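You operate a simulated robot arm through the tools that you are given. There is no shell and no other tool.

Carry out the task below with a simulated two-armed robot. There is one attempt and no reset: what you move stays moved.

TASK
Seal the pink bag at the heat printed on its label.
Fine: push its mouth under the bar, hold the bar down, leave the bag there; switch the sealer off after; leave the other flat bag open.

It is judged by the outcome, as a careful person would: the job done as asked, and still so three seconds after it is handed in. It fails if anything else is knocked over, pushed out of place, dropped, spilled or broken. Lids that push on must go on centred and level and be pressed home; caps that screw on are set level and turned clockwise until they are tight.

THE ROBOT
Two 7-joint arms with fingered hands on one trunk that stands fixed in place. Base frame: the origin is at the foot of the trunk, x ahead of it, y to its left, z up; the work surface is at about z = 800. Lengths are in mm, angles in degrees, forces in N, time in s.
The left shoulder is at [70, 157, 1264], the right one opposite. With the tool pointing down near the work surface each hand reaches from about 100 to 880 mm from the base axis, measured 20 degrees to its own side. Payload 5 kg a hand.
Tool frame (each hand has its own): the origin (TCP) lies between the finger pads and is the grasp point; the fingertips stand 31 mm ahead of it; z points along the fingers, y is the line along which they close. The gripper opens to 156 mm; its body begins 88 mm behind the TCP. The gripper is a hand of 4 fingers: y runs from the thumb to the fingers, the wrist lies at [0, 0, -249] in the tool frame, and closing takes about 1.5 s.
Orientation is that of the tool frame in the base frame, as [roll, pitch, yaw] about the fixed x, y, z axes, in that order (R = Rz(yaw) Ry(pitch) Rx(roll)). With the fingers straight down and closing along the base's y, the tool's x points along the base's -x, its y along +y and its z along -z.

THE INTERFACE
- The arms move only by the tool move_arm. It takes "left_rows", "right_rows" or both (then of equal length, played together; a hand with none holds still); each is a list of rows, each an object (a shift or turn left out is 0, a gripper value left out holds the last) with "slide": the shift along the base's x, y, z in mm, a list of three; "turn": the turn, a rotation vector about the base's x, y, z in degrees, a list of three. In form: [{"slide": [tx, ty, tz], "turn": [wx, wy, wz]}, ...]. A call has 1 to 20 rows; each row is the pose to reach, as a shift and turn from the pose commanded when the call began. "left_jaw" and "right_jaw" are, for a hand that has rows, the closure in counts, from 0 (fully open) to 255 (shut), set as the call begins (left out, the last holds). Rows are played at 5 a second. More than 50 mm and 8.6 degrees between two rows, or a gripper value outside its range, and nothing of the call is played. A pose out of reach is approached as far as the arm can. The call stops where the force on the tool passes 80 N (or 10 N more than at its start, if that is more) or the arm is blocked; 0.2 s more then pass. The fingers move at their own pace (about 108 mm/s each) and stop on an object; they squeeze with about 26 N. The grip force told is the motor's: it shows also when the fingers shut on nothing. Time passes only in rows, and 0.2 s behind the last, so rows that repeat a pose let the fingers close. It gives the time, the measured TCP pose, the force on the tool (base axes), the opening and the grip force at its end, in the units of the frame above (readings bear some noise), with the torque about the TCP (base axes, N m) and any sound that the robot's microphone picked up.
- Cameras (640 x 400 px; columns grow to the right, rows downward): "scene" is now at [124.2, -35.9, 1477]; the picture's right is [-0.44, -0.90, -0.00], its down [-0.63, 0.31, -0.71] and it looks along [0.64, -0.31, -0.71] (base axes); focal length 330 px, centre (320, 200). "left" rides on the left gripper at [-72, 2, -111] in its tool frame; the picture's right is [-0.02, -1.00, 0.00], its down [0.84, -0.02, -0.54] and it looks along [0.54, -0.01, 0.84] (tool axes); focal length 234 px, centre (320, 200). "right" rides on the right gripper at [72, 2, -111] in its tool frame; the picture's right is [-0.02, 1.00, 0.00], its down [-0.84, -0.02, -0.54] and it looks along [-0.54, -0.01, 0.84] (tool axes); focal length 234 px, centre (320, 200). There is no depth. A picture from a camera that has moved, and an enlarged one, comes with that camera's place and axes in the base frame and with its lens.
- get_image(camera): a new picture of that camera. The clock stands still meanwhile.
- move_column(by): slides the trunk up (or, below 0, down) by that many mm; the arms and the scene camera ride with it, the base frame stays. It gives what a move gives, with no picture.
- hand_shape(shape, hand): the hand has 4 fingers and takes this shape, open, in about a second: jaw (thumb against the fingers, like two jaws); tri (thumb and two fingers); tip (a fingertip pinch); poke (one finger out to press); point (the index stretched); flat (the hand flat); cup (the hand cupped); fist (a fist). The gripper value then closes the fingers along that shape, each until it touches; the sizes above hold for jaw. It gives what a move gives, with no picture.
- aim_head(pan, tilt): turns the head with the scene camera to pan (to the left, within 86 degrees either way) and tilt (down, from -29 to 69), counted from straight ahead of the robot. It gives what a move gives.
- enlarge(camera, box): a new picture of the part [left, top, right, bottom] of that camera's present view, enlarged. The clock stands still meanwhile.
- job_done(): hands the job in; it is judged then, once.

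Nothing tells you positions but the pictures and the camera data. Unless the task says otherwise, let go and move clear before handing in.

The tools are called after "Emit:" as a command line: name --argument value ..., lists and objects as JSON in quotes. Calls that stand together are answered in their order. move_arm: Moves the arms, as the interface text tells. Its arguments: {"type":"object","properties":{"left_rows":{"type":"array","items":{"type":"object","properties":{"slide":{"type":"array","items":{"type":"number"}},"turn":{"type":"array","items":{"type":"number"}}}}},"left_jaw":{"type":"number"},"right_rows":{"type":"array","items":{"type":"object","properties":{"slide":{"type":"array","items":{"type":"number"}},"turn":{"type":"array","items":{"type":"number"}}}}},"right_jaw":{"type":"number"}},"required":[]} The other tools are called the same way: move_column (by) moves the trunk up or down; hand_shape (shape, hand) gives the hand a shape; aim_head (pan, tilt) turns the head that bears the scene camera; get_image (camera) takes a picture; enlarge (camera, box) takes an enlarged picture of a part of a camera's view; job_done () hands the job in.

At the start:

```text
clock: 0.0
left_eef_pos: [571.0, -82.1, 1166.3]
left_tool_rot: [-180.0, 0.0, -179.9]
left_contact_force: [0.1, 0.6, 0.8]
left_ft_torque: [-0.01, 0.0, 0.01]
left_grip_width: 155.9
left_grip_force: 0.0
left_shape: jaw
right_eef_pos: [327.1, -424.3, 1169.1]
right_tool_rot: [180.0, 0.0, -179.9]
right_contact_force: [0.0, 0.0, 0.5]
right_ft_torque: [0.02, 0.0, -0.01]
right_grip_width: 156.2
right_grip_force: 0.1
right_shape: jaw
trunk travel left (down, up): [-650.0, 290.0]
head pan, tilt (commanded): [-26.2, 44.9]
```

scene: 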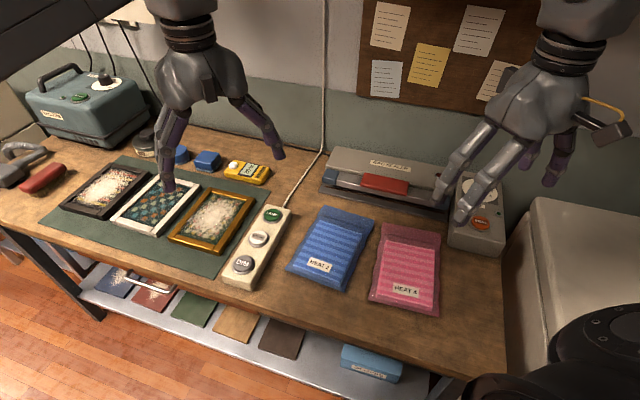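
right: 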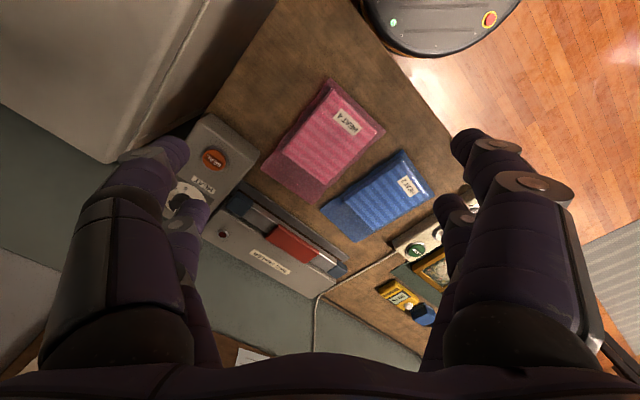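
left: 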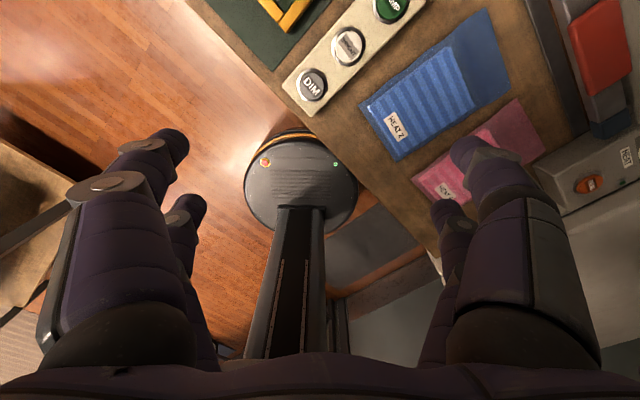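

I see a workbench with a sealer (red-handled bar) at the back right, a control box with a dial and an orange button at its right, a power strip with buttons, and a blue and a pink bag. I'll look closer at the labels, the dial and the sealer before moving.

Emit:
enlarge --camera "scene" --box '[300, 130, 520, 270]'

Emit:
enlarge --camera "scene" --box '[350, 210, 460, 320]'

Emit:
enlarge --camera "right" --box '[150, 100, 370, 300]'

Emit:
enlarge --camera "left" --box '[420, 0, 640, 240]'

```text
2.86 times, centred on (410, 200) of scene
camera zoom: at [124.2, -35.9, 1477.0], right [-0.44, -0.9, 0.0], down [-0.63, 0.31, -0.71], along [0.64, -0.31, -0.71], focal length 943 px, centre (63, 200)
```

zoom: 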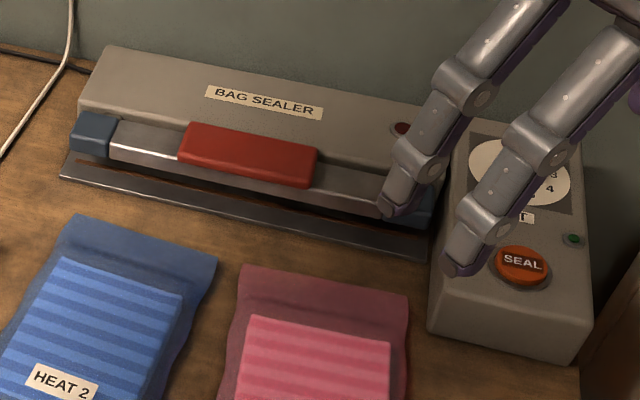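

```text
3.64 times, centred on (405, 265) of scene
camera zoom: at [124.2, -35.9, 1477.0], right [-0.44, -0.9, 0.0], down [-0.63, 0.31, -0.71], along [0.64, -0.31, -0.71], focal length 1200 px, centre (11, -36)
```

zoom: 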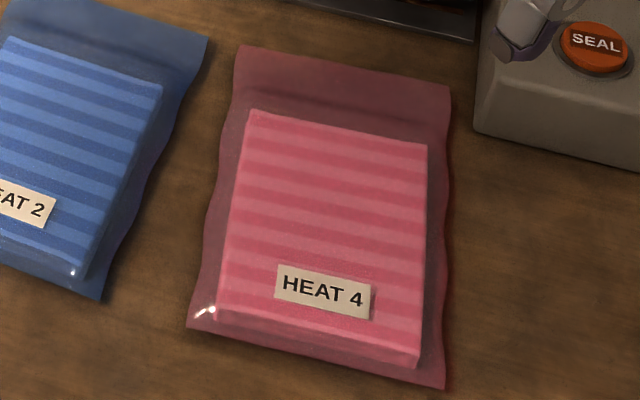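

```text
2.00 times, centred on (260, 200) of right
camera zoom: at [254.6, -422.5, 1279.6], right [0.02, 1.0, 0.0], down [0.84, -0.02, 0.54], along [0.54, -0.01, -0.84], focal length 468 px, centre (440, 200)
```

zoom: 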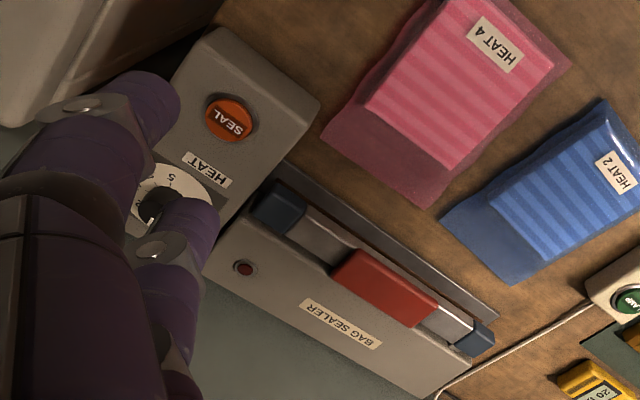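

```text
1.67 times, centred on (530, 120) of left
camera zoom: at [644.1, -79.2, 1277.0], right [0.02, -1.0, 0.0], down [-0.84, -0.02, 0.54], along [-0.54, -0.01, -0.84], focal length 390 px, centre (-30, 333)
```

zoom: 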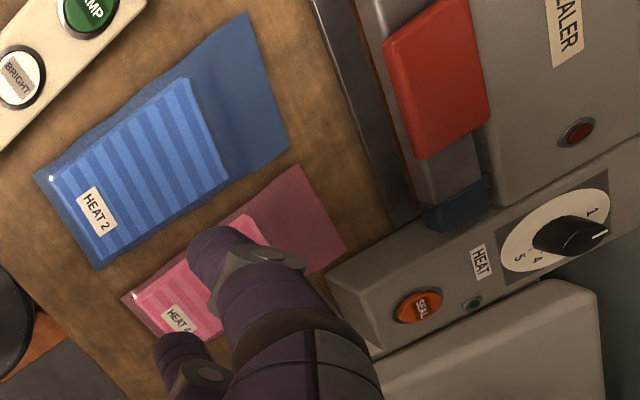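

The pink bag's label says HEAT 4. The right hand hides the dial, so I'll draw it back and up and turn the head to see the sealer panel.

Emit:
move_arm --right_rows '[{"slide": [-30, 0, 20]}, {"slide": [-70, 0, 40]}, {"slide": [-110, 0, 60]}, {"slide": [-140, 0, 70]}]'

Emit:
aim_head --pan -42 --tilt 42

Emit:
get_image --camera "scene"

Emit:
get_image --camera "right"

```text
clock: 1.0
left_eef_pos: [571.7, -81.5, 1166.6]
left_tool_rot: [-179.9, 0.1, -179.9]
left_contact_force: [-0.5, -0.5, 0.8]
left_ft_torque: [-0.06, 0.0, 0.0]
left_grip_width: 155.9
left_grip_force: 0.1
left_shape: jaw
right_eef_pos: [186.7, -423.1, 1239.9]
right_tool_rot: [180.0, 0.1, -180.0]
right_contact_force: [0.8, 0.6, 0.3]
right_ft_torque: [0.01, -0.04, 0.02]
right_grip_width: 156.1
right_grip_force: 0.1
right_shape: jaw
trunk travel left (down, up): [-650.0, 290.0]
head pan, tilt (commanded): [-26.2, 44.9]
```

```text
clock: 1.8
left_eef_pos: [571.7, -83.8, 1165.9]
left_tool_rot: [179.9, 0.0, -180.0]
left_contact_force: [-0.1, 0.3, 0.2]
left_ft_torque: [0.01, -0.01, -0.01]
left_grip_width: 155.7
left_grip_force: 0.1
left_shape: jaw
right_eef_pos: [189.3, -423.1, 1239.7]
right_tool_rot: [180.0, 0.1, -179.9]
right_contact_force: [0.2, -0.6, -0.6]
right_ft_torque: [0.0, 0.0, 0.06]
right_grip_width: 155.9
right_grip_force: 0.0
right_shape: jaw
trunk travel left (down, up): [-650.0, 290.0]
head pan, tilt (commanded): [-42.0, 42.0]
```

```text
taken
camera scene: at [113.7, -55.9, 1481.1], right [-0.67, -0.74, 0.0], down [-0.5, 0.45, -0.74], along [0.55, -0.5, -0.67], focal length 330 px, centre (320, 200)
```

scene: 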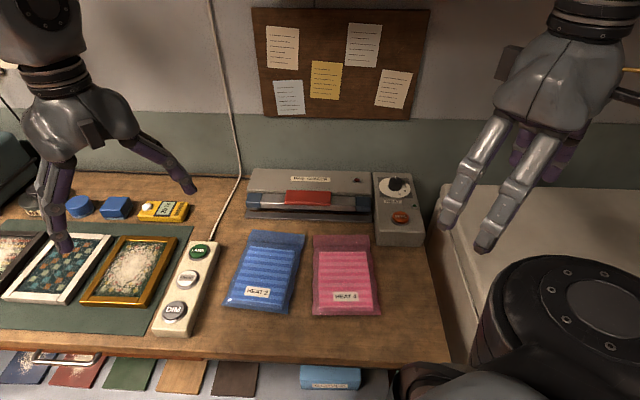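

```text
taken
camera right: at [115.9, -421.9, 1350.3], right [0.02, 1.0, 0.0], down [0.84, -0.02, 0.54], along [0.54, -0.01, -0.84], focal length 234 px, centre (320, 200)
```

right: 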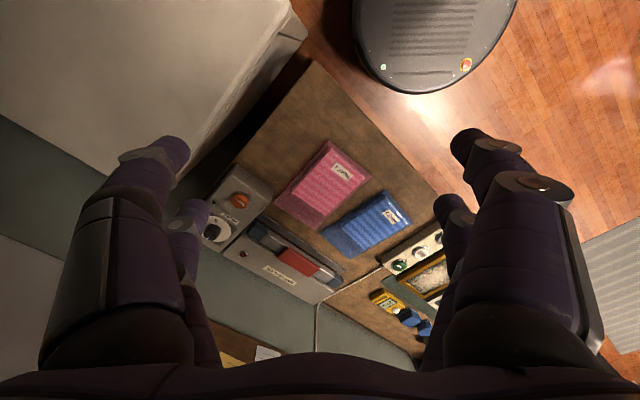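

Emit:
enlarge --camera "scene" --box '[360, 165, 440, 255]'

Emit:
enlarge --camera "scene" --box '[230, 160, 440, 260]'

Emit:
enlarge --camera "scene" --box '[210, 215, 400, 335]'

Emit:
enlarge --camera "scene" --box '[140, 200, 240, 350]'

```text
4.44 times, centred on (400, 210) of scene
camera zoom: at [113.7, -55.9, 1481.1], right [-0.67, -0.74, 0.0], down [-0.5, 0.45, -0.74], along [0.55, -0.5, -0.67], focal length 1467 px, centre (-36, 156)
```

zoom: 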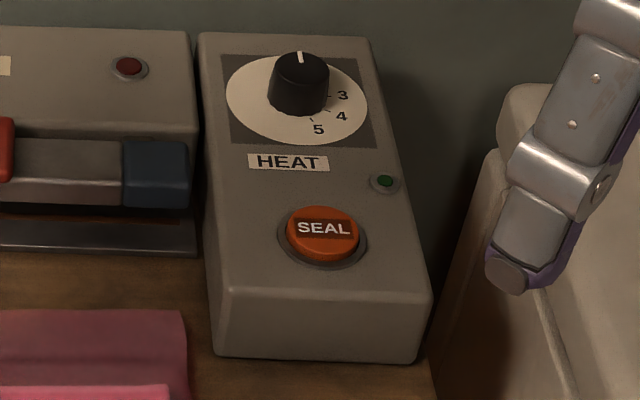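

```text
3.05 times, centred on (335, 210) of scene
camera zoom: at [113.7, -55.9, 1481.1], right [-0.67, -0.74, 0.0], down [-0.5, 0.45, -0.74], along [0.55, -0.5, -0.67], focal length 1006 px, centre (274, 170)
```

zoom: 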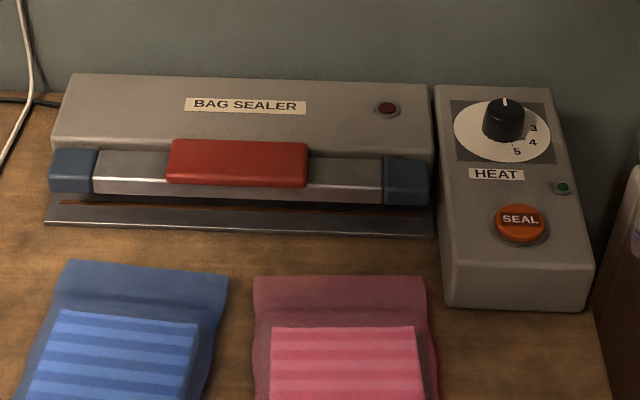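

```text
3.33 times, centred on (305, 275) of scene
camera zoom: at [113.7, -55.9, 1481.1], right [-0.67, -0.74, 0.0], down [-0.5, 0.45, -0.74], along [0.55, -0.5, -0.67], focal length 1100 px, centre (370, -50)
```

zoom: 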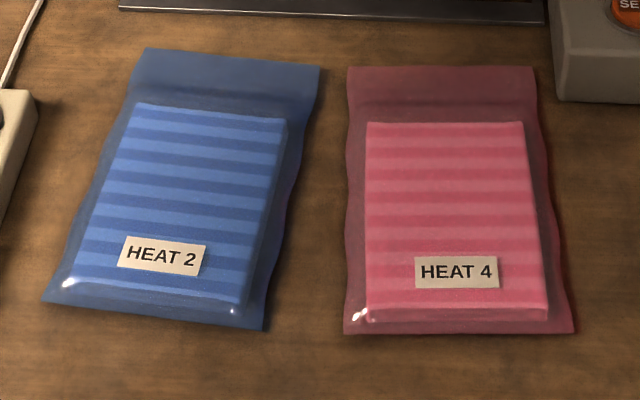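

```text
2.67 times, centred on (190, 275) of scene
camera zoom: at [113.7, -55.9, 1481.1], right [-0.67, -0.74, 0.0], down [-0.5, 0.45, -0.74], along [0.55, -0.5, -0.67], focal length 880 px, centre (667, 0)
```

zoom: 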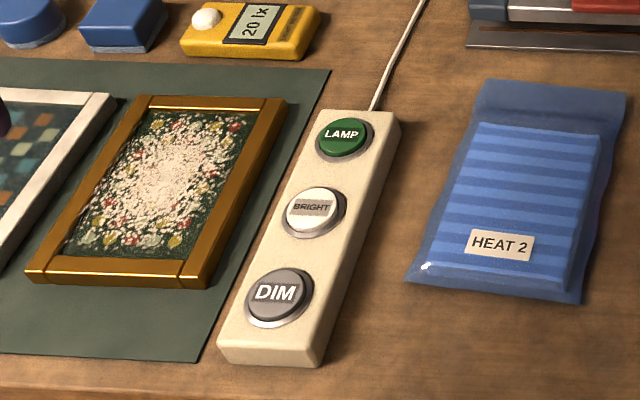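

The dial shows 3, 4 and 5 with its pointer away from them, and the bench is yawed about 45° in my frame. I'll bring the right hand's camera over the pink bag, turned to face the sealer, to see the bar gap and the dial more closely.

Emit:
move_arm --right_rows '[{"slide": [29, -3, -24], "turn": [0, 0, -5]}, {"slide": [58, -6, -48], "turn": [0, 0, -10]}, {"slide": [88, -10, -72], "turn": [0, 0, -15]}, {"slide": [117, -13, -96], "turn": [0, 0, -20]}, {"slide": [147, -16, -120], "turn": [0, 0, -25]}, {"slide": [176, -19, -144], "turn": [0, 0, -30]}, {"slide": [206, -22, -168], "turn": [0, 0, -35]}, {"slide": [235, -25, -192], "turn": [0, 0, -40]}, {"slide": [265, -29, -216], "turn": [0, 0, -45]}]'

Emit:
get_image --camera "right"

Emit:
get_image --camera "scene"

```text
clock: 3.8
left_eef_pos: [572.2, -84.6, 1164.6]
left_tool_rot: [-180.0, -0.1, -180.0]
left_contact_force: [0.9, 0.2, -0.6]
left_ft_torque: [0.01, 0.02, -0.03]
left_grip_width: 156.1
left_grip_force: 0.0
left_shape: jaw
right_eef_pos: [454.1, -452.3, 1021.0]
right_tool_rot: [180.0, -0.1, 135.0]
right_contact_force: [0.4, 0.2, -0.2]
right_ft_torque: [0.0, 0.01, 0.01]
right_grip_width: 156.0
right_grip_force: 0.0
right_shape: jaw
trunk travel left (down, up): [-650.0, 290.0]
head pan, tilt (commanded): [-42.0, 42.0]
```

```text
taken
camera right: at [405.2, -401.0, 1132.1], right [0.72, 0.69, 0.0], down [0.58, -0.61, 0.54], along [0.37, -0.39, -0.84], focal length 234 px, centre (320, 200)
```

right: 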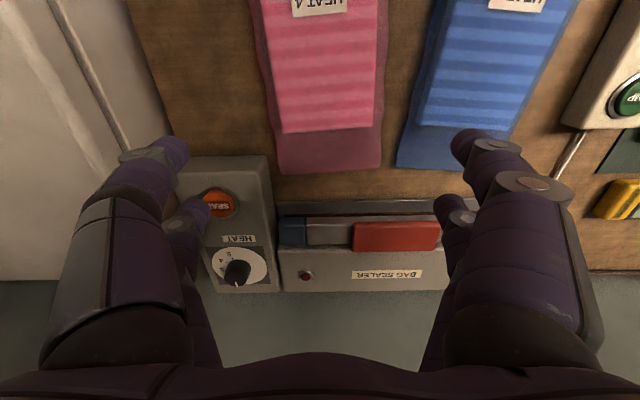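

```text
taken
camera scene: at [116.0, -56.6, 1480.9], right [-0.67, -0.74, 0.0], down [-0.5, 0.45, -0.74], along [0.55, -0.5, -0.67], focal length 330 px, centre (320, 200)
```

scene: 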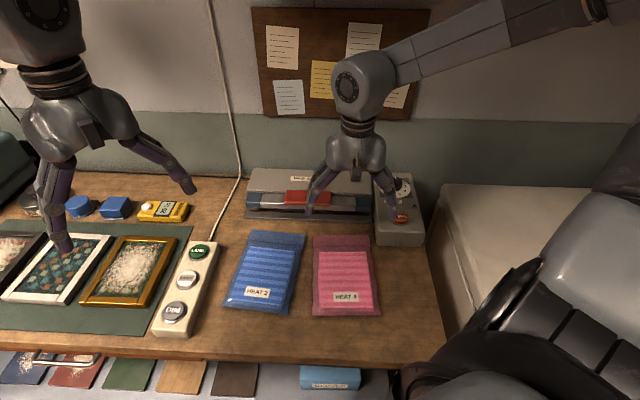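

Emit:
enlarge --camera "right" --box '[180, 150, 300, 300]'

Emit:
enlarge --camera "right" --box '[260, 120, 480, 300]'

```text
2.67 times, centred on (240, 225) of right
camera zoom: at [405.2, -401.0, 1132.1], right [0.72, 0.69, 0.0], down [0.58, -0.61, 0.54], along [0.37, -0.39, -0.84], focal length 624 px, centre (533, 133)
```

zoom: 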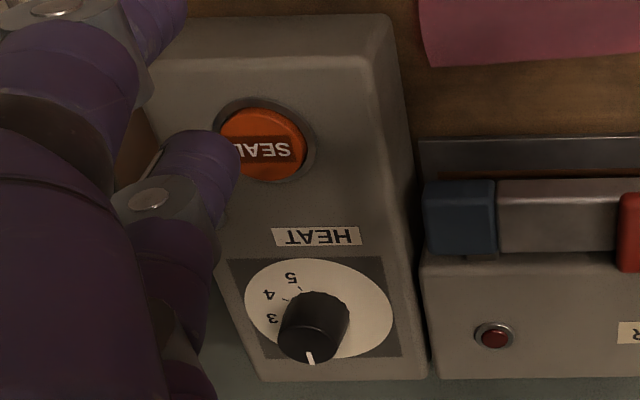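

```text
2.22 times, centred on (370, 210) of right
camera zoom: at [405.2, -401.0, 1132.1], right [0.72, 0.69, 0.0], down [0.58, -0.61, 0.54], along [0.37, -0.39, -0.84], focal length 520 px, centre (209, 178)
```

zoom: 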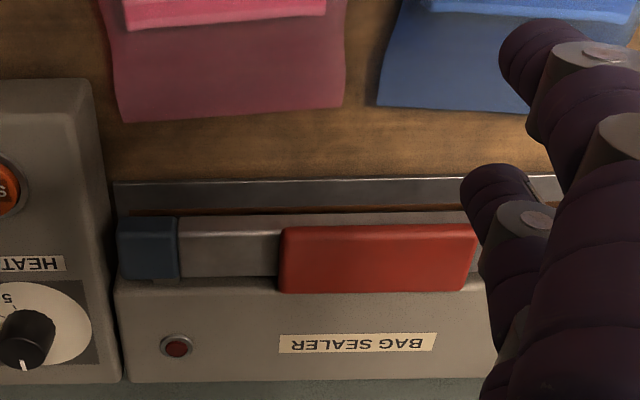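

Emit:
move_arm --right_rows '[{"slide": [6, -38, 4]}, {"slide": [12, -76, 8]}, {"slide": [18, -114, 12]}, {"slide": [24, -152, 16]}, {"slide": [28, -188, 16]}]'

Emit:
get_image --camera "right"

Emit:
enlarge --camera "right" --box '[240, 120, 400, 280]'

```text
clock: 5.0
left_eef_pos: [572.8, -83.9, 1165.6]
left_tool_rot: [179.9, 0.0, -180.0]
left_contact_force: [-0.1, -0.4, -0.6]
left_ft_torque: [0.0, 0.05, -0.02]
left_grip_width: 155.8
left_grip_force: 0.0
left_shape: jaw
right_eef_pos: [481.2, -643.1, 1037.1]
right_tool_rot: [179.9, 0.0, 135.1]
right_contact_force: [0.7, 0.0, 0.7]
right_ft_torque: [0.03, 0.01, 0.03]
right_grip_width: 155.7
right_grip_force: 0.1
right_shape: jaw
trunk travel left (down, up): [-650.0, 290.0]
head pan, tilt (commanded): [-42.0, 42.0]
```

```text
taken
camera right: at [431.0, -591.1, 1148.3], right [0.72, 0.69, 0.0], down [0.58, -0.61, 0.54], along [0.38, -0.39, -0.84], focal length 234 px, centre (320, 200)
```

right: 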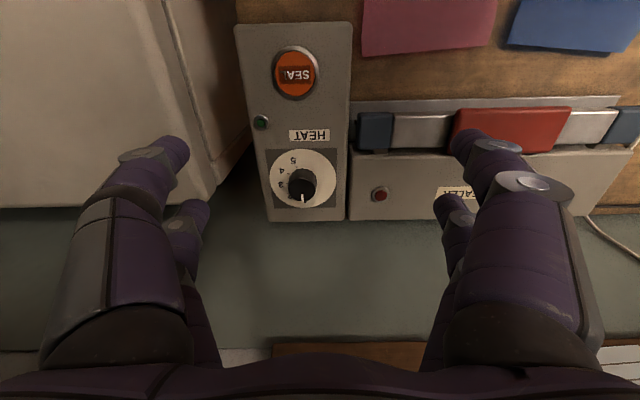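

```text
2.50 times, centred on (320, 200) of right
camera zoom: at [431.0, -591.1, 1148.3], right [0.72, 0.69, 0.0], down [0.58, -0.61, 0.54], along [0.38, -0.39, -0.84], focal length 585 px, centre (320, 200)
```

zoom: 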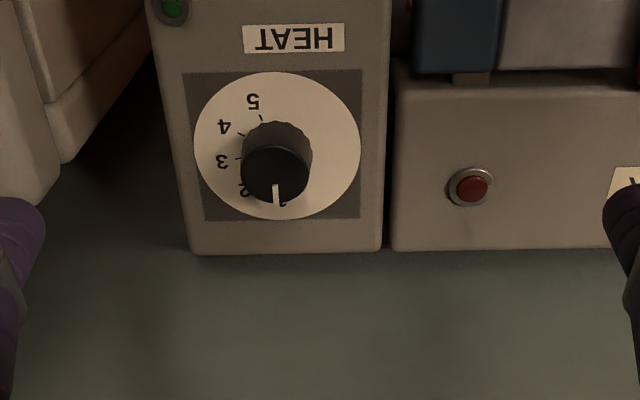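

Emit:
enlarge --camera "right" --box '[235, 30, 355, 140]'

Emit:
enlarge --camera "right" --box '[340, 80, 480, 220]'

Emit:
enlarge --camera "right" --box '[265, 140, 345, 220]'

```text
3.64 times, centred on (295, 85) of right
camera zoom: at [431.0, -591.1, 1148.3], right [0.72, 0.69, 0.0], down [0.58, -0.61, 0.54], along [0.38, -0.39, -0.84], focal length 852 px, centre (411, 618)
```

zoom: 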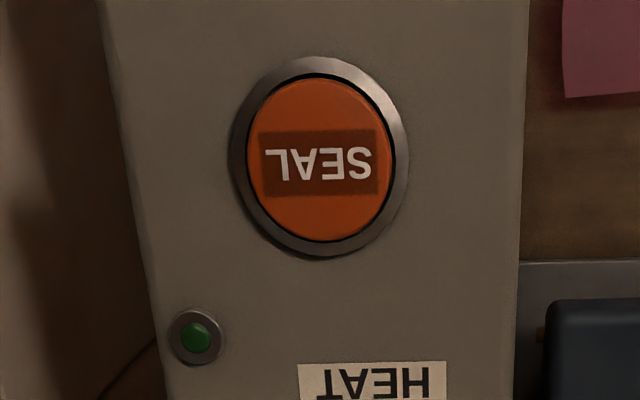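

```text
2.86 times, centred on (410, 150) of right
camera zoom: at [431.0, -591.1, 1148.3], right [0.72, 0.69, 0.0], down [0.58, -0.61, 0.54], along [0.38, -0.39, -0.84], focal length 669 px, centre (63, 343)
```

zoom: 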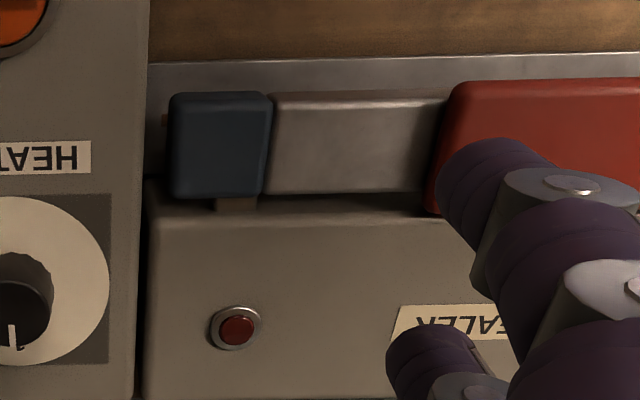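

```text
5.00 times, centred on (305, 180) of right
camera zoom: at [431.0, -591.1, 1148.3], right [0.72, 0.69, 0.0], down [0.58, -0.61, 0.54], along [0.38, -0.39, -0.84], focal length 1171 px, centre (395, 300)
```

zoom: 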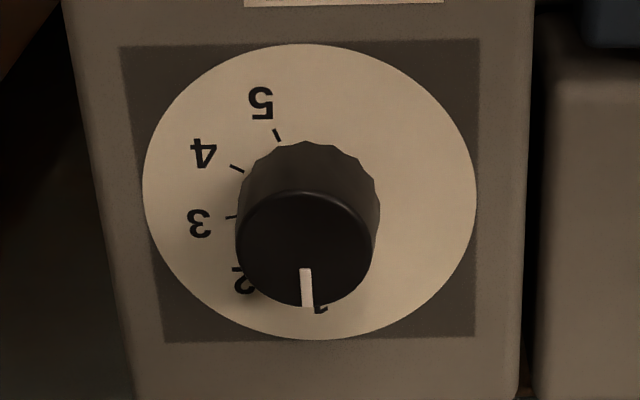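

The dial pointer is at 1 and 4 lies about 112° clockwise; the knob's axis is at about (520, -712) with its top near z = 893. I'll place the right hand above the knob, turned back so it has room for a clockwise stroke, with fingers part closed.

Emit:
move_arm --right_rows '[{"slide": [5, -9, 0], "turn": [0, 0, 8]}, {"slide": [10, -18, 0], "turn": [0, 0, 16]}, {"slide": [15, -27, 0], "turn": [0, 0, 24]}, {"slide": [20, -36, 0], "turn": [0, 0, 32]}, {"slide": [25, -45, 0], "turn": [0, 0, 40]}, {"slide": [30, -54, 0], "turn": [0, 0, 48]}, {"slide": [35, -62, 0], "turn": [0, 0, 56]}, {"slide": [39, -69, 0], "turn": [0, 0, 64]}, {"slide": [39, -69, -20], "turn": [0, 0, 65]}]' --right_jaw 130

Emit:
get_image --camera "right"

Emit:
get_image --camera "scene"

```text
clock: 7.0
left_eef_pos: [572.2, -83.2, 1166.3]
left_tool_rot: [180.0, 0.0, -180.0]
left_contact_force: [-0.9, 0.3, 0.2]
left_ft_torque: [-0.01, 0.04, 0.02]
left_grip_width: 155.9
left_grip_force: 0.0
left_shape: jaw
right_eef_pos: [519.4, -708.7, 1017.8]
right_tool_rot: [180.0, 0.0, -159.8]
right_contact_force: [-0.1, 0.4, 0.2]
right_ft_torque: [-0.02, 0.04, 0.02]
right_grip_width: 76.9
right_grip_force: 0.0
right_shape: jaw
trunk travel left (down, up): [-650.0, 290.0]
head pan, tilt (commanded): [-42.0, 42.0]
```

```text
taken
camera right: at [451.0, -734.2, 1129.0], right [-0.32, 0.95, 0.0], down [0.79, 0.27, 0.54], along [0.52, 0.18, -0.84], focal length 234 px, centre (320, 200)
```

right: 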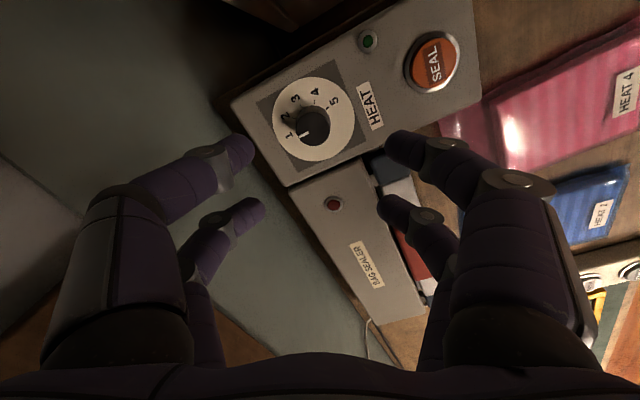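

```text
taken
camera scene: at [113.8, -56.7, 1481.1], right [-0.67, -0.74, 0.0], down [-0.5, 0.45, -0.74], along [0.55, -0.5, -0.67], focal length 330 px, centre (320, 200)
```

scene: 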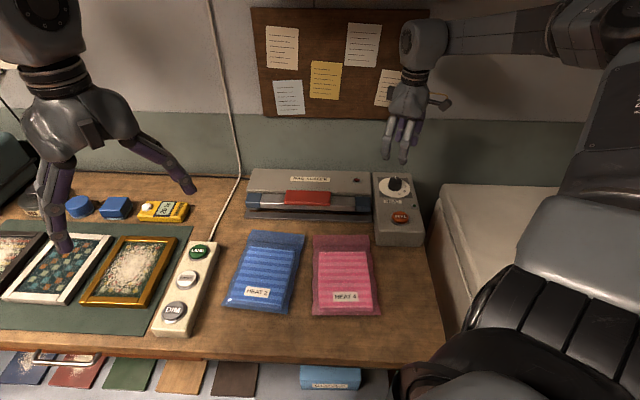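

Emit:
enlarge --camera "right" --box '[265, 65, 365, 170]'

Emit:
enlarge --camera "scene" --box '[350, 100, 450, 220]'

```text
3.81 times, centred on (315, 118) of right
camera zoom: at [451.0, -734.2, 1129.0], right [-0.32, 0.95, 0.0], down [0.79, 0.27, 0.54], along [0.52, 0.18, -0.84], focal length 892 px, centre (339, 514)
```

zoom: 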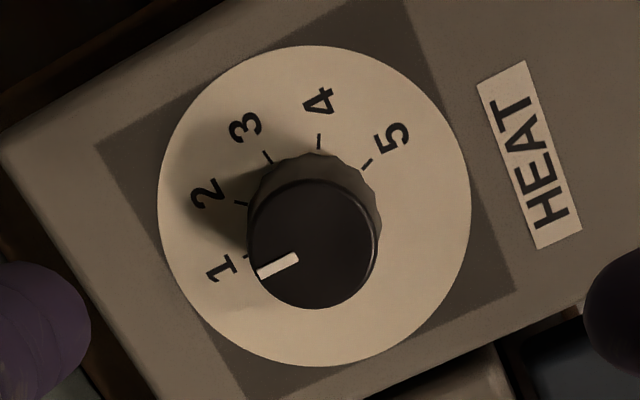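

```text
3.33 times, centred on (400, 160) of scene
camera zoom: at [113.8, -56.7, 1481.1], right [-0.67, -0.74, 0.0], down [-0.5, 0.45, -0.74], along [0.55, -0.5, -0.67], focal length 1100 px, centre (53, 333)
```

zoom: 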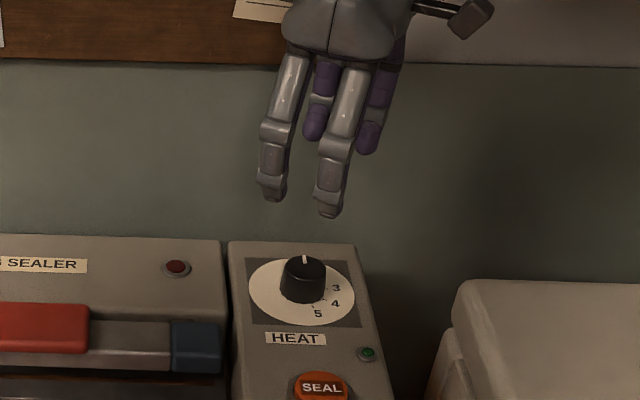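

The dial numbers are spaced 40°, with the pointer at 1 and 4 being 120° clockwise. The knob axis is about 7 mm toward -y from my TCP, so I'll correct that and go down around the knob.

Emit:
move_arm --right_rows '[{"slide": [-0.5, -7, -30]}, {"slide": [-0.5, -7, -60]}, {"slide": [-0.5, -7, -85]}, {"slide": [-0.5, -7, -100]}]'

Emit:
get_image --camera "right"

Emit:
enlarge --camera "scene" --box '[350, 100, 450, 220]'

```text
clock: 8.0
left_eef_pos: [571.2, -82.0, 1166.0]
left_tool_rot: [-180.0, -0.1, -180.0]
left_contact_force: [-0.9, -1.5, 0.2]
left_ft_torque: [-0.01, 0.07, 0.01]
left_grip_width: 156.0
left_grip_force: 0.2
left_shape: jaw
right_eef_pos: [518.8, -717.3, 917.8]
right_tool_rot: [179.9, -0.1, -159.9]
right_contact_force: [0.2, 0.8, 0.1]
right_ft_torque: [0.04, 0.03, -0.01]
right_grip_width: 76.8
right_grip_force: 0.0
right_shape: jaw
trunk travel left (down, up): [-650.0, 290.0]
head pan, tilt (commanded): [-42.0, 42.0]
```

```text
taken
camera right: at [450.1, -741.0, 1028.8], right [-0.32, 0.95, 0.0], down [0.79, 0.27, 0.54], along [0.52, 0.17, -0.84], focal length 234 px, centre (320, 200)
```

right: 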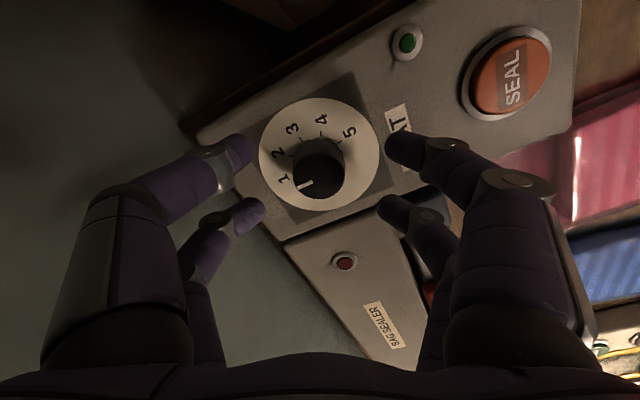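

```text
3.33 times, centred on (400, 160) of scene
camera zoom: at [113.9, -56.7, 1481.1], right [-0.67, -0.74, 0.0], down [-0.5, 0.45, -0.74], along [0.55, -0.5, -0.67], focal length 1100 px, centre (53, 333)
```

zoom: 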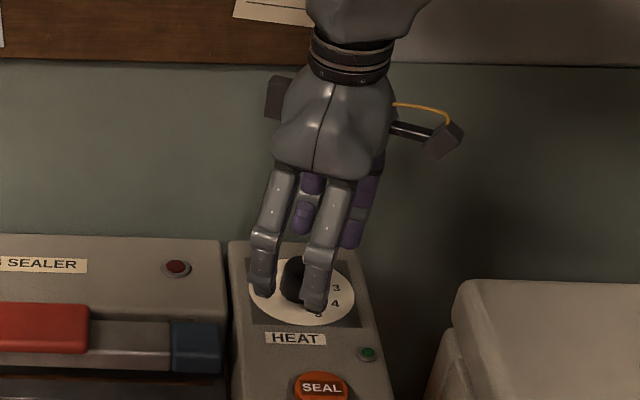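

Emit:
move_arm --right_rows '[{"slide": [0, 0, -10]}, {"slide": [0, 0, -18]}]'

Emit:
move_arm --right_rows '[{"slide": [0, 0, 0]}, {"slide": [0, 0, 0]}, {"slide": [0, 0, 0]}, {"slide": [0, 0, 0]}, {"slide": [0, 0, 0]}, {"slide": [0, 0, 0]}, {"slide": [0, 0, 0]}]' --right_jaw 255

Emit:
get_image --camera "right"

Emit:
enlarge --camera "scene" --box '[350, 100, 450, 220]'

```text
clock: 8.6
left_eef_pos: [571.6, -83.5, 1166.8]
left_tool_rot: [180.0, 0.0, 180.0]
left_contact_force: [-0.3, -0.7, 0.0]
left_ft_torque: [-0.05, 0.0, 0.0]
left_grip_width: 155.7
left_grip_force: 0.0
left_shape: jaw
right_eef_pos: [518.2, -716.6, 899.2]
right_tool_rot: [180.0, 0.0, -159.9]
right_contact_force: [0.0, -0.1, -0.2]
right_ft_torque: [0.02, 0.02, -0.01]
right_grip_width: 77.2
right_grip_force: 0.0
right_shape: jaw
trunk travel left (down, up): [-650.0, 290.0]
head pan, tilt (commanded): [-42.0, 42.0]
```

```text
clock: 10.2
left_eef_pos: [572.6, -83.1, 1166.1]
left_tool_rot: [-179.9, 0.0, -179.9]
left_contact_force: [0.0, -0.1, 0.1]
left_ft_torque: [-0.02, -0.02, -0.01]
left_grip_width: 156.0
left_grip_force: 0.2
left_shape: jaw
right_eef_pos: [518.2, -715.0, 900.4]
right_tool_rot: [179.9, 0.0, -159.8]
right_contact_force: [-0.1, 6.7, -6.8]
right_ft_torque: [0.19, -0.02, 0.06]
right_grip_width: 3.8
right_grip_force: 26.0
right_shape: jaw
trunk travel left (down, up): [-650.0, 290.0]
head pan, tilt (commanded): [-42.0, 42.0]
```

```text
taken
camera right: at [450.4, -739.9, 1010.9], right [-0.32, 0.95, 0.0], down [0.8, 0.27, 0.54], along [0.51, 0.18, -0.84], focal length 234 px, centre (320, 200)
```

right: 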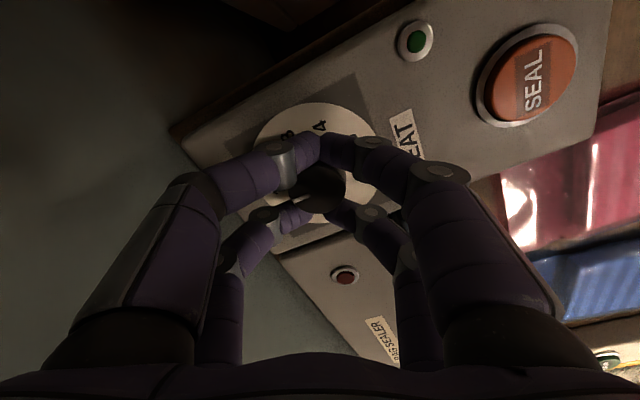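

```text
3.33 times, centred on (400, 160) of scene
camera zoom: at [114.1, -56.0, 1481.1], right [-0.67, -0.74, 0.0], down [-0.5, 0.45, -0.74], along [0.55, -0.5, -0.67], focal length 1100 px, centre (53, 333)
```

zoom: 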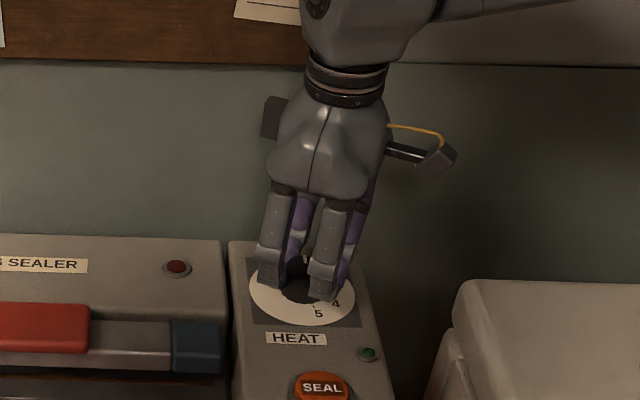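

In the jaw shape the two finger pairs close past the knob on either side instead of on it. I'll open, rise, and try a different hand shape.

Emit:
move_arm --right_rows '[{"slide": [0, 0, 0]}, {"slide": [0, 0, 0]}, {"slide": [0, 0, 0]}, {"slide": [0, 0, 0]}, {"slide": [0, 0, 40]}, {"slide": [0, 0, 80]}, {"slide": [0, 0, 110]}]' --right_jaw 110

Emit:
hand_shape --shape "tri" --hand "right"

Emit:
get_image --camera "right"

Emit:
enlarge --camera "scene" --box '[350, 80, 450, 220]'

```text
clock: 11.8
left_eef_pos: [571.0, -83.5, 1166.8]
left_tool_rot: [179.9, 0.0, 180.0]
left_contact_force: [-0.4, 0.8, 0.3]
left_ft_torque: [-0.04, -0.02, 0.0]
left_grip_width: 155.8
left_grip_force: 0.1
left_shape: jaw
right_eef_pos: [517.6, -714.6, 1010.4]
right_tool_rot: [180.0, 0.0, -159.8]
right_contact_force: [-0.2, 0.8, 0.5]
right_ft_torque: [0.0, -0.04, 0.0]
right_grip_width: 88.5
right_grip_force: 0.1
right_shape: jaw
trunk travel left (down, up): [-650.0, 290.0]
head pan, tilt (commanded): [-42.0, 42.0]
```

```text
clock: 12.7
left_eef_pos: [572.5, -82.6, 1165.7]
left_tool_rot: [-180.0, 0.0, 180.0]
left_contact_force: [-0.5, 0.9, 1.0]
left_ft_torque: [0.03, -0.03, 0.01]
left_grip_width: 155.9
left_grip_force: 0.0
left_shape: jaw
right_eef_pos: [518.1, -716.2, 1009.8]
right_tool_rot: [-180.0, 0.0, -159.9]
right_contact_force: [0.8, 0.1, -0.8]
right_ft_torque: [-0.01, 0.0, -0.01]
right_grip_width: 155.7
right_grip_force: 0.1
right_shape: tri
trunk travel left (down, up): [-650.0, 290.0]
head pan, tilt (commanded): [-42.0, 42.0]
```

```text
taken
camera right: at [449.3, -739.8, 1120.6], right [-0.32, 0.95, 0.0], down [0.79, 0.27, 0.54], along [0.52, 0.17, -0.84], focal length 234 px, centre (320, 200)
```

right: 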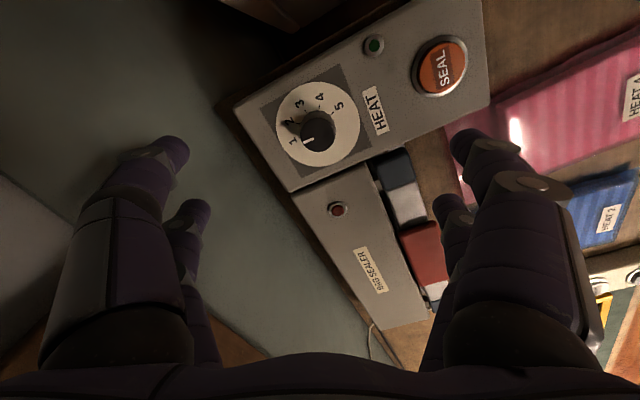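

```text
2.86 times, centred on (400, 150) of scene
camera zoom: at [113.5, -56.1, 1481.2], right [-0.67, -0.74, 0.0], down [-0.5, 0.45, -0.74], along [0.55, -0.5, -0.67], focal length 943 px, centre (91, 343)
```

zoom: 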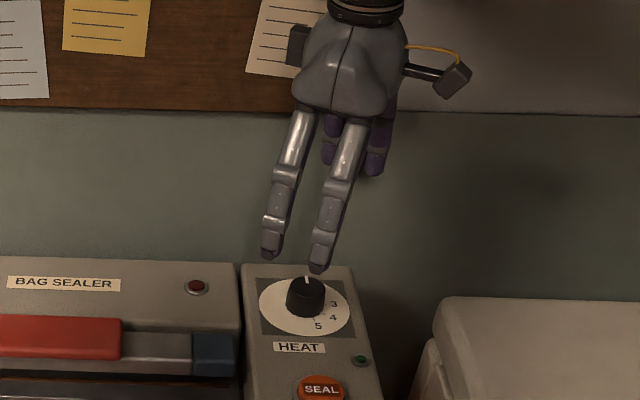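

Emit:
move_arm --right_rows '[{"slide": [0, 0, 0]}, {"slide": [0, 0, 0]}, {"slide": [0, 0, 0]}, {"slide": [0, 0, 0]}, {"slide": [0, 0, 0]}]' --right_jaw 160

Emit:
get_image --camera "right"

Emit:
enlarge --camera "scene" --box '[350, 80, 450, 220]'

```text
clock: 13.9
left_eef_pos: [570.6, -83.6, 1166.4]
left_tool_rot: [-180.0, 0.0, 179.9]
left_contact_force: [0.2, 0.3, -0.7]
left_ft_torque: [-0.01, -0.01, -0.02]
left_grip_width: 155.8
left_grip_force: 0.0
left_shape: jaw
right_eef_pos: [518.7, -716.0, 1009.8]
right_tool_rot: [-180.0, 0.0, -159.9]
right_contact_force: [0.2, 0.3, -0.2]
right_ft_torque: [0.01, -0.01, -0.03]
right_grip_width: 58.8
right_grip_force: 0.0
right_shape: tri
trunk travel left (down, up): [-650.0, 290.0]
head pan, tilt (commanded): [-42.0, 42.0]
```

```text
taken
camera right: at [449.3, -739.8, 1120.9], right [-0.32, 0.95, 0.0], down [0.79, 0.27, 0.54], along [0.52, 0.17, -0.84], focal length 234 px, centre (320, 200)
```

right: 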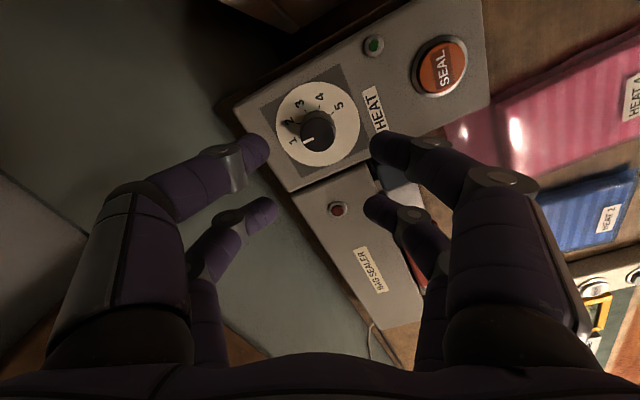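

```text
2.86 times, centred on (400, 150) of scene
camera zoom: at [113.4, -56.0, 1481.2], right [-0.67, -0.74, 0.0], down [-0.5, 0.45, -0.74], along [0.55, -0.5, -0.67], focal length 943 px, centre (91, 343)
```

zoom: 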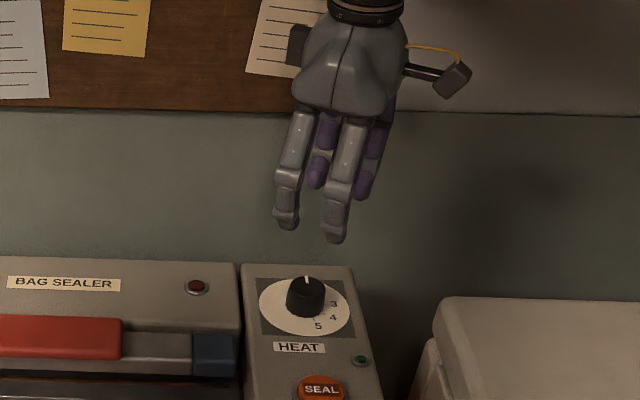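

Emit:
hand_shape --shape "tip" --hand "right"

Emit:
move_arm --right_rows '[{"slide": [0, 0, 0]}, {"slide": [0, 0, 0]}, {"slide": [0, 0, 0]}, {"slide": [0, 0, 0]}, {"slide": [0, 0, 0]}]' --right_jaw 160

Emit:
get_image --camera "right"

Emit:
enlarge --camera "scene" --box '[350, 80, 450, 220]'

```text
clock: 14.8
left_eef_pos: [572.5, -82.5, 1166.2]
left_tool_rot: [180.0, 0.1, 179.9]
left_contact_force: [0.5, 0.6, -0.3]
left_ft_torque: [0.0, 0.0, -0.02]
left_grip_width: 156.0
left_grip_force: 0.0
left_shape: jaw
right_eef_pos: [518.4, -715.6, 1010.7]
right_tool_rot: [180.0, 0.0, -159.8]
right_contact_force: [0.3, 0.1, -0.1]
right_ft_torque: [0.02, -0.01, -0.01]
right_grip_width: 156.0
right_grip_force: 0.0
right_shape: tip
trunk travel left (down, up): [-650.0, 290.0]
head pan, tilt (commanded): [-42.0, 42.0]
```

```text
clock: 16.0
left_eef_pos: [572.5, -81.6, 1166.8]
left_tool_rot: [-180.0, -0.1, 180.0]
left_contact_force: [-0.3, 0.6, 0.8]
left_ft_torque: [-0.02, 0.02, 0.0]
left_grip_width: 155.9
left_grip_force: 0.1
left_shape: jaw
right_eef_pos: [517.4, -716.6, 1009.6]
right_tool_rot: [-180.0, -0.1, -159.9]
right_contact_force: [0.1, -0.1, 0.5]
right_ft_torque: [0.05, 0.03, 0.02]
right_grip_width: 58.9
right_grip_force: 0.0
right_shape: tip
trunk travel left (down, up): [-650.0, 290.0]
head pan, tilt (commanded): [-42.0, 42.0]
```

```text
taken
camera right: at [449.3, -739.8, 1120.9], right [-0.32, 0.95, 0.0], down [0.79, 0.27, 0.54], along [0.52, 0.17, -0.84], focal length 234 px, centre (320, 200)
```

right: 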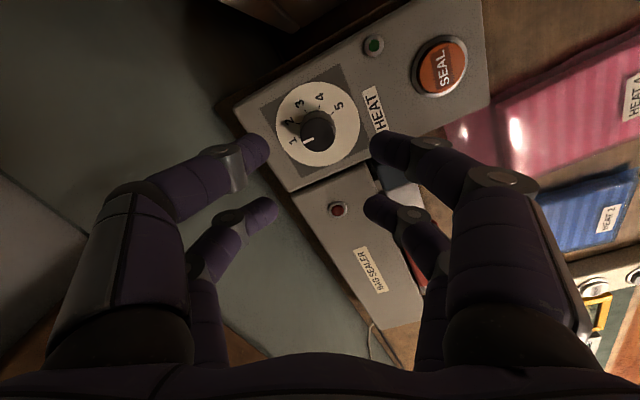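

```text
2.86 times, centred on (400, 150) of scene
camera zoom: at [113.4, -56.0, 1481.2], right [-0.67, -0.74, 0.0], down [-0.5, 0.45, -0.74], along [0.55, -0.5, -0.67], focal length 943 px, centre (91, 343)
```

zoom: 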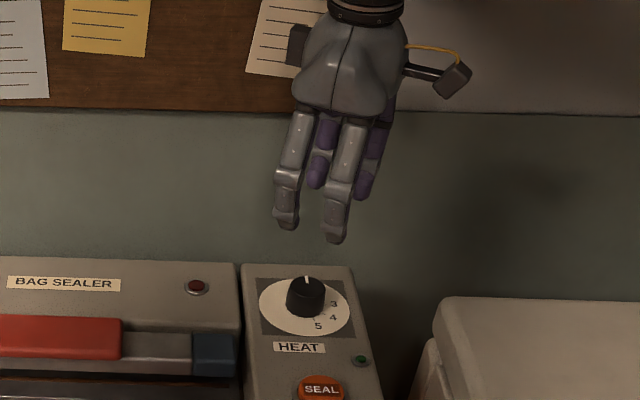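

The tri and tip shapes look the same as jaw on this hand: two finger pairs about 45 mm apart. I'll grip the knob with just the rear pair by offsetting the hand 22 mm, then turn along an arc about the knob axis.

Emit:
hand_shape --shape "jaw" --hand "right"

Emit:
move_arm --right_rows '[{"slide": [-11, -5, 0]}, {"slide": [-22, -9.5, 0]}, {"slide": [-22, -9.5, 0]}, {"slide": [-22, -9.5, -40]}, {"slide": [-22, -9.5, -75]}, {"slide": [-22, -9.5, -90]}]' --right_jaw 130

Emit:
get_image --camera "right"

Emit:
enlarge --camera "scene" --box '[350, 120, 430, 220]'

```text
clock: 16.9
left_eef_pos: [570.7, -83.6, 1166.6]
left_tool_rot: [180.0, 0.0, -180.0]
left_contact_force: [-0.5, -0.3, 0.0]
left_ft_torque: [-0.02, 0.01, 0.0]
left_grip_width: 156.0
left_grip_force: 0.0
left_shape: jaw
right_eef_pos: [517.9, -716.1, 1009.1]
right_tool_rot: [180.0, 0.0, -159.9]
right_contact_force: [-0.3, 0.0, 0.7]
right_ft_torque: [0.0, -0.01, -0.01]
right_grip_width: 155.8
right_grip_force: 0.1
right_shape: jaw
trunk travel left (down, up): [-650.0, 290.0]
head pan, tilt (commanded): [-42.0, 42.0]
```

```text
clock: 18.3
left_eef_pos: [571.4, -83.6, 1165.3]
left_tool_rot: [-179.9, 0.1, 180.0]
left_contact_force: [-0.5, 0.0, -1.0]
left_ft_torque: [-0.02, 0.02, -0.01]
left_grip_width: 155.8
left_grip_force: 0.1
left_shape: jaw
right_eef_pos: [496.2, -724.7, 920.4]
right_tool_rot: [179.9, -0.1, -159.9]
right_contact_force: [-0.8, 0.0, 0.4]
right_ft_torque: [0.04, 0.0, 0.01]
right_grip_width: 77.1
right_grip_force: 0.0
right_shape: jaw
trunk travel left (down, up): [-650.0, 290.0]
head pan, tilt (commanded): [-42.0, 42.0]
```

```text
taken
camera right: at [427.7, -749.3, 1031.2], right [-0.32, 0.95, 0.0], down [0.79, 0.27, 0.54], along [0.52, 0.17, -0.84], focal length 234 px, centre (320, 200)
```

right: 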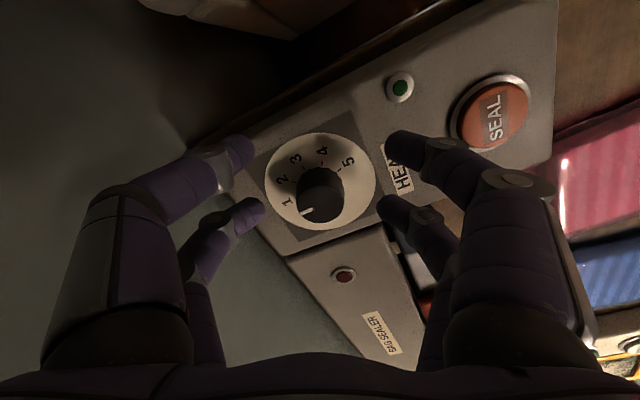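

```text
4.00 times, centred on (390, 170) of scene
camera zoom: at [113.5, -55.6, 1481.2], right [-0.67, -0.74, 0.0], down [-0.5, 0.45, -0.74], along [0.55, -0.5, -0.67], focal length 1320 px, centre (40, 320)
```

zoom: 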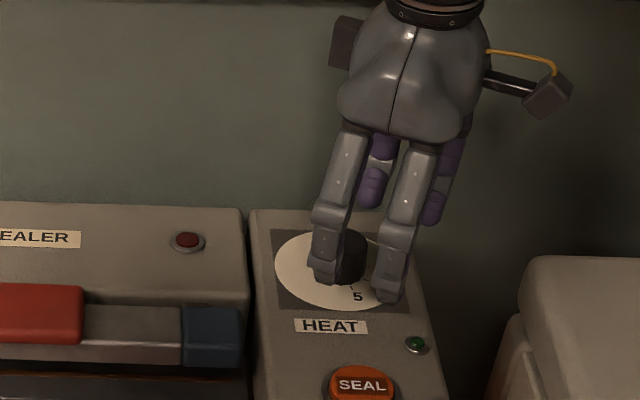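

Emit:
move_arm --right_rows '[{"slide": [-2.5, -1, -10]}, {"slide": [-2.5, -1, -20]}]'

Emit:
move_arm --right_rows '[{"slide": [0, 0, 0]}, {"slide": [0, 0, 0]}, {"slide": [0, 0, 0]}, {"slide": [0, 0, 0]}, {"slide": [0, 0, 0]}, {"slide": [0, 0, 0]}]' --right_jaw 255

Emit:
get_image --camera "right"

Emit:
enlarge --camera "scene" --box '[350, 120, 430, 220]'

```text
clock: 18.9
left_eef_pos: [571.2, -82.3, 1165.8]
left_tool_rot: [179.9, 0.0, -180.0]
left_contact_force: [-0.6, 0.2, -0.2]
left_ft_torque: [0.0, 0.01, 0.0]
left_grip_width: 156.1
left_grip_force: 0.0
left_shape: jaw
right_eef_pos: [494.6, -726.0, 900.0]
right_tool_rot: [-180.0, 0.1, -159.9]
right_contact_force: [-0.5, -0.7, 0.5]
right_ft_torque: [0.0, -0.01, -0.04]
right_grip_width: 76.9
right_grip_force: 0.1
right_shape: jaw
trunk travel left (down, up): [-650.0, 290.0]
head pan, tilt (commanded): [-42.0, 42.0]
```

```text
clock: 20.3
left_eef_pos: [570.8, -82.8, 1166.3]
left_tool_rot: [180.0, 0.1, -180.0]
left_contact_force: [0.3, -0.6, -0.6]
left_ft_torque: [0.0, -0.02, -0.03]
left_grip_width: 155.7
left_grip_force: 0.0
left_shape: jaw
right_eef_pos: [493.4, -726.9, 900.0]
right_tool_rot: [179.9, 0.1, -159.9]
right_contact_force: [-2.0, 0.6, -3.0]
right_ft_torque: [-0.01, 0.09, -0.01]
right_grip_width: 0.8
right_grip_force: 25.7
right_shape: jaw
trunk travel left (down, up): [-650.0, 290.0]
head pan, tilt (commanded): [-42.0, 42.0]
```

```text
taken
camera right: at [425.2, -751.0, 1011.0], right [-0.32, 0.95, 0.0], down [0.79, 0.27, 0.54], along [0.52, 0.17, -0.84], focal length 234 px, centre (320, 200)
```

right: 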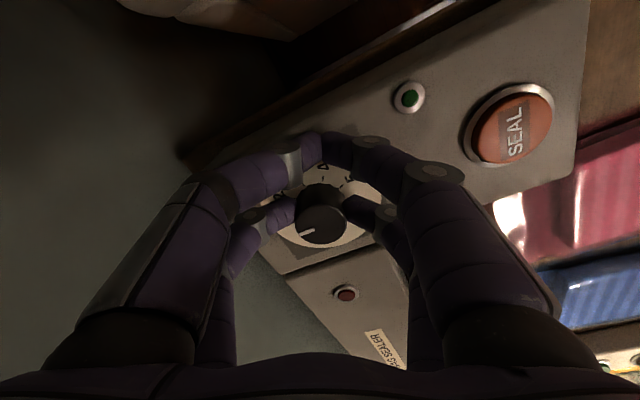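

```text
4.00 times, centred on (390, 170) of scene
camera zoom: at [113.4, -56.3, 1481.1], right [-0.67, -0.74, 0.0], down [-0.5, 0.45, -0.74], along [0.55, -0.5, -0.67], focal length 1320 px, centre (40, 320)
```

zoom: 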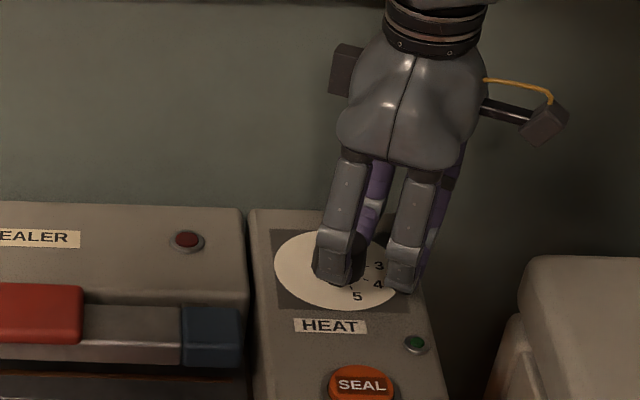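

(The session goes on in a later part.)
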